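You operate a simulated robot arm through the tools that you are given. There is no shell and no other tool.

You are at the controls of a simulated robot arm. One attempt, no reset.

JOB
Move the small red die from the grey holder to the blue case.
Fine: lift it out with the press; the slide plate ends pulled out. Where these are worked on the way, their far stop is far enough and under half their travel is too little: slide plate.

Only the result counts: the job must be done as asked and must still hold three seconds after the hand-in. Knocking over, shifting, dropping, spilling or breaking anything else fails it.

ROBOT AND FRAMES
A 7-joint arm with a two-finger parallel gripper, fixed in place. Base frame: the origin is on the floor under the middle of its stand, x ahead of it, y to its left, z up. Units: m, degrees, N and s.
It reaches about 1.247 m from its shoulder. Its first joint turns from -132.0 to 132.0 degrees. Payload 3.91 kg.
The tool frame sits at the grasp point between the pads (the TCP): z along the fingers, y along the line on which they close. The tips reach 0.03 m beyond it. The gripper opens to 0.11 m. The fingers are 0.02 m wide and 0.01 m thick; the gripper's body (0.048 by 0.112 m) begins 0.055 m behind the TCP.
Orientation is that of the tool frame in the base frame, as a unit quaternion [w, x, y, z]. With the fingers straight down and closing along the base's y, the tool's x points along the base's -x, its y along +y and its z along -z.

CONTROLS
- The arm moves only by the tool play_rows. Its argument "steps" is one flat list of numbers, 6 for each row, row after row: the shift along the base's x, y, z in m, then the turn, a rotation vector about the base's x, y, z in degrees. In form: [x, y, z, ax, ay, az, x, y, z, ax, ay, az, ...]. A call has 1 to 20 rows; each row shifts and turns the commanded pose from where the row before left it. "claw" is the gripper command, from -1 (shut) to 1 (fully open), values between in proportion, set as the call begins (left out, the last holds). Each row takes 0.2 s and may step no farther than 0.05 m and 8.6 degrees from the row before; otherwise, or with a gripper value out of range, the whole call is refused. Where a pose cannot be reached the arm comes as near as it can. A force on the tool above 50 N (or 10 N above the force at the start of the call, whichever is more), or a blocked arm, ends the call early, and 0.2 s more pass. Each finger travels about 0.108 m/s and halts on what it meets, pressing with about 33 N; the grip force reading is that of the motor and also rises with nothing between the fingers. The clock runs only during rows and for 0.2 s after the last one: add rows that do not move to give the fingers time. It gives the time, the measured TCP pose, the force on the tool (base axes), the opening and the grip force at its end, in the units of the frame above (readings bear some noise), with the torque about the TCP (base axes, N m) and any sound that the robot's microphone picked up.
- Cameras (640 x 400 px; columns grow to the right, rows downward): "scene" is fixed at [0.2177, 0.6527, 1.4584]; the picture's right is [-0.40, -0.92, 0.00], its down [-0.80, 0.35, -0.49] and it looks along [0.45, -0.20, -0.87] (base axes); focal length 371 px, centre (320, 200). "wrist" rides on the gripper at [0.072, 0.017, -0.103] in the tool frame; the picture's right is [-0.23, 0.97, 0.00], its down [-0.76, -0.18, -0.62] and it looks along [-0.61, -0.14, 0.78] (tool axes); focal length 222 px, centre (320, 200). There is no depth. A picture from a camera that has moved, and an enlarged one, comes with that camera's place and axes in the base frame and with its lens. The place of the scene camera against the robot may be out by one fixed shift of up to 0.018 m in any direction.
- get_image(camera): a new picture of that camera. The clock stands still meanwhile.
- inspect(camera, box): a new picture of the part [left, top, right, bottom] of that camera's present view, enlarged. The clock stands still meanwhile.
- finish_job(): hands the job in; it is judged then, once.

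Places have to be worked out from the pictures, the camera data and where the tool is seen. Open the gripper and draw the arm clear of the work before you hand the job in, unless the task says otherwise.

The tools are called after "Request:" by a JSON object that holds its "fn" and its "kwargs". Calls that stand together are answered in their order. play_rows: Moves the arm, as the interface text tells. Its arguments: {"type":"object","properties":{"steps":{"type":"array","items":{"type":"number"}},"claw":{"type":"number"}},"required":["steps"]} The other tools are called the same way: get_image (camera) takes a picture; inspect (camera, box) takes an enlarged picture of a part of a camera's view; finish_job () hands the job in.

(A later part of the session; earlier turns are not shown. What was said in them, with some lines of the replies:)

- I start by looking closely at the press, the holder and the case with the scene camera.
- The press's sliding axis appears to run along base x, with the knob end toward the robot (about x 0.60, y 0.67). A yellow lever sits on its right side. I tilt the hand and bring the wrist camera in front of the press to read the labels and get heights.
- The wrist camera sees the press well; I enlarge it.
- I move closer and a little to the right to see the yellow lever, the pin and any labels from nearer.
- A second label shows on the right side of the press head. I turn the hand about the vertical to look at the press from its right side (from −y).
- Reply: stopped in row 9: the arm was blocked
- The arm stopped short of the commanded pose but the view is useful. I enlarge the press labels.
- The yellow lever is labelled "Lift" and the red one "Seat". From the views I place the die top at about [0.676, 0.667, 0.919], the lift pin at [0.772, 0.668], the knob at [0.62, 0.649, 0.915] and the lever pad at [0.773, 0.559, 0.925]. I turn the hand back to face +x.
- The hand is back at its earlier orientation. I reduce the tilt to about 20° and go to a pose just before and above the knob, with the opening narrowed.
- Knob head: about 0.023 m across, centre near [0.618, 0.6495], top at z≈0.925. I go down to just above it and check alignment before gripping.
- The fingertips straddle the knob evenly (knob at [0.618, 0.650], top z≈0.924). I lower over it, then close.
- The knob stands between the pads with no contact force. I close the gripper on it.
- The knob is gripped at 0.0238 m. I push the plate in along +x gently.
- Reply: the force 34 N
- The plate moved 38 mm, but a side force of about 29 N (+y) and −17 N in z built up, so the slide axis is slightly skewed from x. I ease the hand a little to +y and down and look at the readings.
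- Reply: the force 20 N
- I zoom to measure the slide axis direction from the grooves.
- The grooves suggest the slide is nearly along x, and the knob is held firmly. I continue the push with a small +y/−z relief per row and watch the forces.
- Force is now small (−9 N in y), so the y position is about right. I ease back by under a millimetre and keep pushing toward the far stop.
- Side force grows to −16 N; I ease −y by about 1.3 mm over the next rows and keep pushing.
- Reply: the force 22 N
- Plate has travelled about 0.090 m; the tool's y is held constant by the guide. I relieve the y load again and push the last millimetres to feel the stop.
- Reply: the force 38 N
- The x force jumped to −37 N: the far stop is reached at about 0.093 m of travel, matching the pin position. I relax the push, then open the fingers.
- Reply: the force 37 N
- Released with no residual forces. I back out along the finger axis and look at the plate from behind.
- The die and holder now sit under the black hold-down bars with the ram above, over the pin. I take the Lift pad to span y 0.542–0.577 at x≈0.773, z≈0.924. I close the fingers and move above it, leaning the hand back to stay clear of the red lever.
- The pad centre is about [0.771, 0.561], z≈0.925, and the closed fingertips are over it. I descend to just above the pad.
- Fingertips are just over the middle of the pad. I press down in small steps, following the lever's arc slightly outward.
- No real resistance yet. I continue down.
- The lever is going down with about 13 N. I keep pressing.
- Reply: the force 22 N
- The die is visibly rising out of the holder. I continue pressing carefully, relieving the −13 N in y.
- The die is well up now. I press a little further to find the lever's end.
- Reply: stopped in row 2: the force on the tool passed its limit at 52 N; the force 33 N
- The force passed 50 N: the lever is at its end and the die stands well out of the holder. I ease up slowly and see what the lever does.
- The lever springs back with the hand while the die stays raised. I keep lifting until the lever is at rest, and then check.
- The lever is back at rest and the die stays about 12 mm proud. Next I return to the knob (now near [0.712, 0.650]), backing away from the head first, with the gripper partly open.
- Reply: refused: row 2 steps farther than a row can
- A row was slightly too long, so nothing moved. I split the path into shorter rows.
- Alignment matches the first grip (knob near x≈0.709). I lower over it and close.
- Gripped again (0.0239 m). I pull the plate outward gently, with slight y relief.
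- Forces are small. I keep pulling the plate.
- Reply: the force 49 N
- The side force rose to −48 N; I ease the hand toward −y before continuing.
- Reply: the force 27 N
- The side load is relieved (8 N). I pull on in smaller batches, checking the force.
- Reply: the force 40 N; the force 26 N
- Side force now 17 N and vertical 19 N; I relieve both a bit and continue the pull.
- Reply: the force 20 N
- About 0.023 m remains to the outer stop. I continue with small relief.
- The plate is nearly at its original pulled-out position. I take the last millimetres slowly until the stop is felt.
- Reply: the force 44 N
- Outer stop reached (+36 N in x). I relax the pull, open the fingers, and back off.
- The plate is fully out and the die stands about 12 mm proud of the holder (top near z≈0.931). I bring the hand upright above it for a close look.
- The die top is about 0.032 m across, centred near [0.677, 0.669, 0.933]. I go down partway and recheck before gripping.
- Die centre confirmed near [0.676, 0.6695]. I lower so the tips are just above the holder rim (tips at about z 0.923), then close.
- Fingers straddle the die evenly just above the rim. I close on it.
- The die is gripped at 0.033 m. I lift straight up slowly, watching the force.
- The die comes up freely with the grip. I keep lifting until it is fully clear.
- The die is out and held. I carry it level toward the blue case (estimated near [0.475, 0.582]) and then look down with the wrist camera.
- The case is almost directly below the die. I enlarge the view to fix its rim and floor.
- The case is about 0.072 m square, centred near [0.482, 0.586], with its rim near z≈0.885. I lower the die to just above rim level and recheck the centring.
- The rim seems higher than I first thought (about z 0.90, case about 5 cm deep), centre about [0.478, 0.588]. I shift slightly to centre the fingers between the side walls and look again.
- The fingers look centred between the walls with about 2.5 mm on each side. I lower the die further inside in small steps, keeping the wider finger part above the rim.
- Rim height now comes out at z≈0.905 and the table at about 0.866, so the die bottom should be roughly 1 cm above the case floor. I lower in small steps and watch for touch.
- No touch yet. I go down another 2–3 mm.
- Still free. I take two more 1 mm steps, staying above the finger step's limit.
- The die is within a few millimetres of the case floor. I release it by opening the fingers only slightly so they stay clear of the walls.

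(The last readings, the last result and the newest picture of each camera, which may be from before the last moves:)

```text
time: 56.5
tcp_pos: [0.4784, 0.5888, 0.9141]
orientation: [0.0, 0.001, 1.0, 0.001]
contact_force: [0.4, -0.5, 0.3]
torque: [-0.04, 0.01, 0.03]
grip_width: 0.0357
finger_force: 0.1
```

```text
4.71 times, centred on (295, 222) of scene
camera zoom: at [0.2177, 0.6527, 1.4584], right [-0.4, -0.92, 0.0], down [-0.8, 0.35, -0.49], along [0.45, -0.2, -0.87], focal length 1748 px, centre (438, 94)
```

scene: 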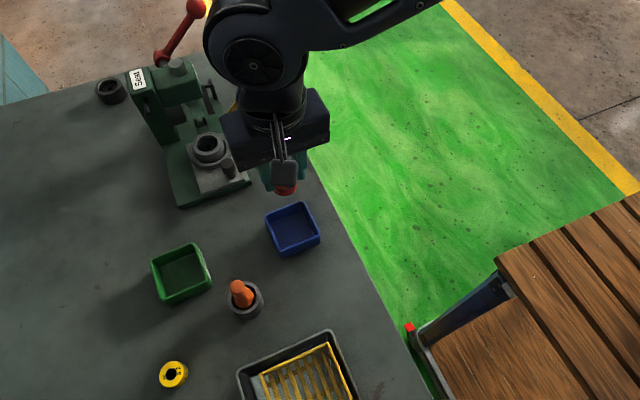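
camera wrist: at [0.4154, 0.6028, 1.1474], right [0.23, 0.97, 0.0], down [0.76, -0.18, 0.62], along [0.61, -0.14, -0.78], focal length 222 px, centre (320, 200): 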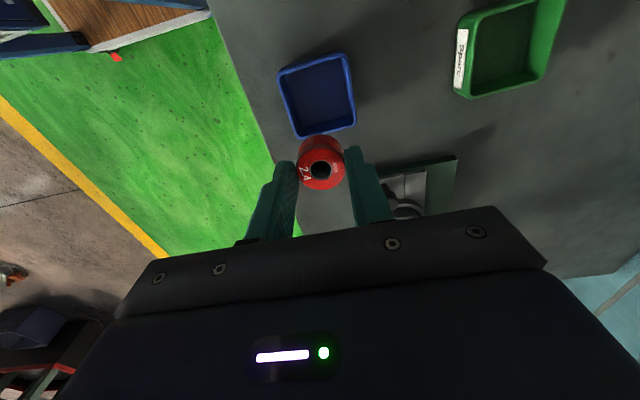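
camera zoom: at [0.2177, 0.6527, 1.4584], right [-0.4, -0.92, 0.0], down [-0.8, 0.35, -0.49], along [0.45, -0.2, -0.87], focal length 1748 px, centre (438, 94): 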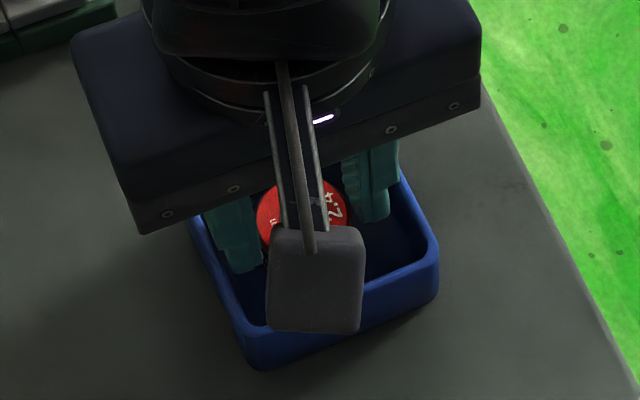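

The die has settled on the case floor (its weight is off the hand) and stands upright. I lift straight up slowly.

Request:
{"fn": "play_rows", "kwargs": {"steps": [0, 0, 0.004, 0, 0, 0, 0, 0, 0.006, 0, 0, 0, 0, 0, 0.01, 0, 0, 0, 0, 0, 0.015, 0, 0, 0, 0, 0, 0.025, 0, 0, 0, 0, 0, 0.03, 0, 0, 0, 0, 0, 0.03, 0, 0, 0, 0, 0, 0, 0, 0, 0]}}

Request:
{"fn": "get_image", "kwargs": {"camera": "wrist"}}

Request:
{"fn": "get_image", "kwargs": {"camera": "scene"}}

```text
time: 58.3
tcp_pos: [0.4808, 0.5869, 1.0314]
orientation: [0.001, 0.001, 1.0, 0.0]
contact_force: [0.3, 0.1, 0.7]
torque: [0.02, 0.03, -0.02]
grip_width: 0.0359
finger_force: 0.0
```

```text
taken
camera wrist: at [0.4076, 0.6041, 1.1357], right [0.23, 0.97, 0.0], down [0.76, -0.18, 0.62], along [0.61, -0.14, -0.78], focal length 222 px, centre (320, 200)
```

wrist: 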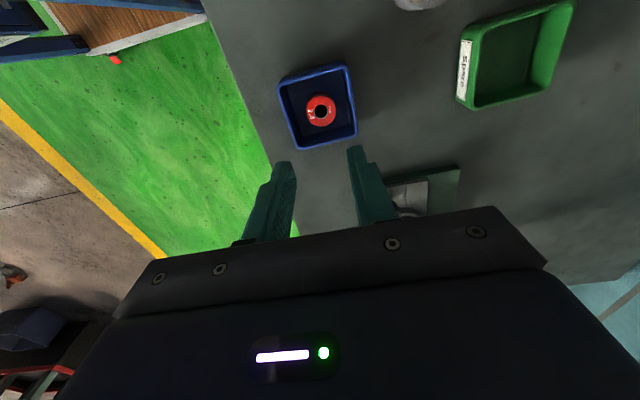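

```text
taken
```

scene: 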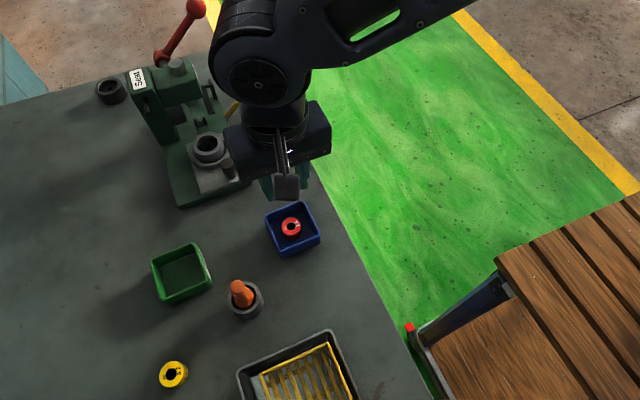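

The die lies in the blue case, and the case has not moved. I open the gripper and draw the arm back up to near its starting place, then verify the whole scene.

Request:
{"fn": "play_rows", "kwargs": {"steps": [-0.01, -0.01, 0.03, 0, 0, 0, -0.025, -0.02, 0.025, 0, 0, 0, -0.03, -0.025, 0.02, 0, 0, 0, -0.035, -0.03, 0.015, 0, 0, 0, -0.035, -0.03, 0.01, 0, 0, 0, -0.02, -0.01, 0, 0, 0, 0, 0, 0, 0, 0, 0, 0], "claw": 1}}

Request:
{"fn": "get_image", "kwargs": {"camera": "scene"}}

Request:
{"fn": "inspect", "kwargs": {"camera": "scene", "box": [140, 70, 340, 270]}}

```text
time: 59.9
tcp_pos: [0.3211, 0.4629, 1.1306]
orientation: [-0.001, 0.002, 1.0, 0.0]
contact_force: [0.7, 0.0, -0.1]
torque: [0.01, 0.0, 0.01]
grip_width: 0.1098
finger_force: 0.1
```

```text
taken
```

scene: 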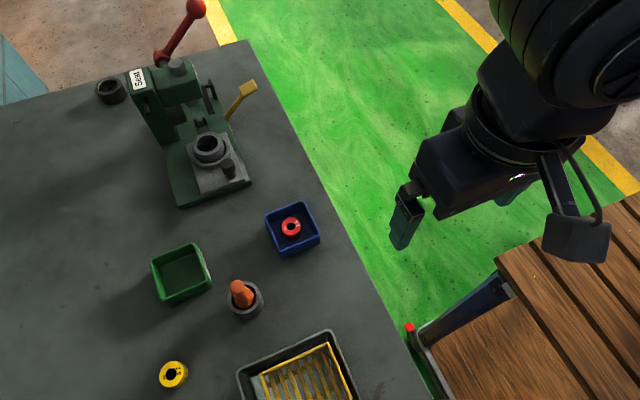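

```text
2.00 times, centred on (240, 170) of scene
camera zoom: at [0.2177, 0.6527, 1.4584], right [-0.4, -0.92, 0.0], down [-0.8, 0.35, -0.49], along [0.45, -0.2, -0.87], focal length 743 px, centre (480, 260)
```

zoom: 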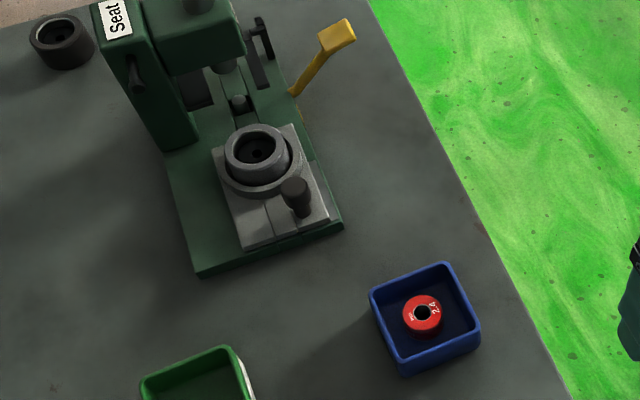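

The die is in the blue case and the slide plate is at its outer stop. The Lift lever is back at rest, everything else is where it was, and the arm is clear with the gripper open, so I hand in the job.

Request:
{"fn": "finish_job", "kwargs": {}}

```text
The job is handed in.
```

The small red die is now in the blue case, and the slide plate is pulled out to its outer stop. I've handed the job in but haven't seen a verdict.

- **Lifting:** I pushed the plate in until it met its far stop, about 0.093 m of travel. I then pressed the yellow "Lift" lever to its end, which raised the die about 15 mm out of the grey holder. The lever sprang back by itself.
- **Placing:** I pulled the plate back out, lifted the die free and set it in the case, letting go a few millimetres above the floor. It stands upright.
- **Other objects:** In the last pictures nothing else has moved, including the case, the green box, the orange pin and the red "Seat" lever.
- **Side loads:** Side forces on the knob reached about 48 N at times while I moved the plate. I eased the hand each time, and the plate slid without jamming.

The arm is back near its start position, with the gripper open.
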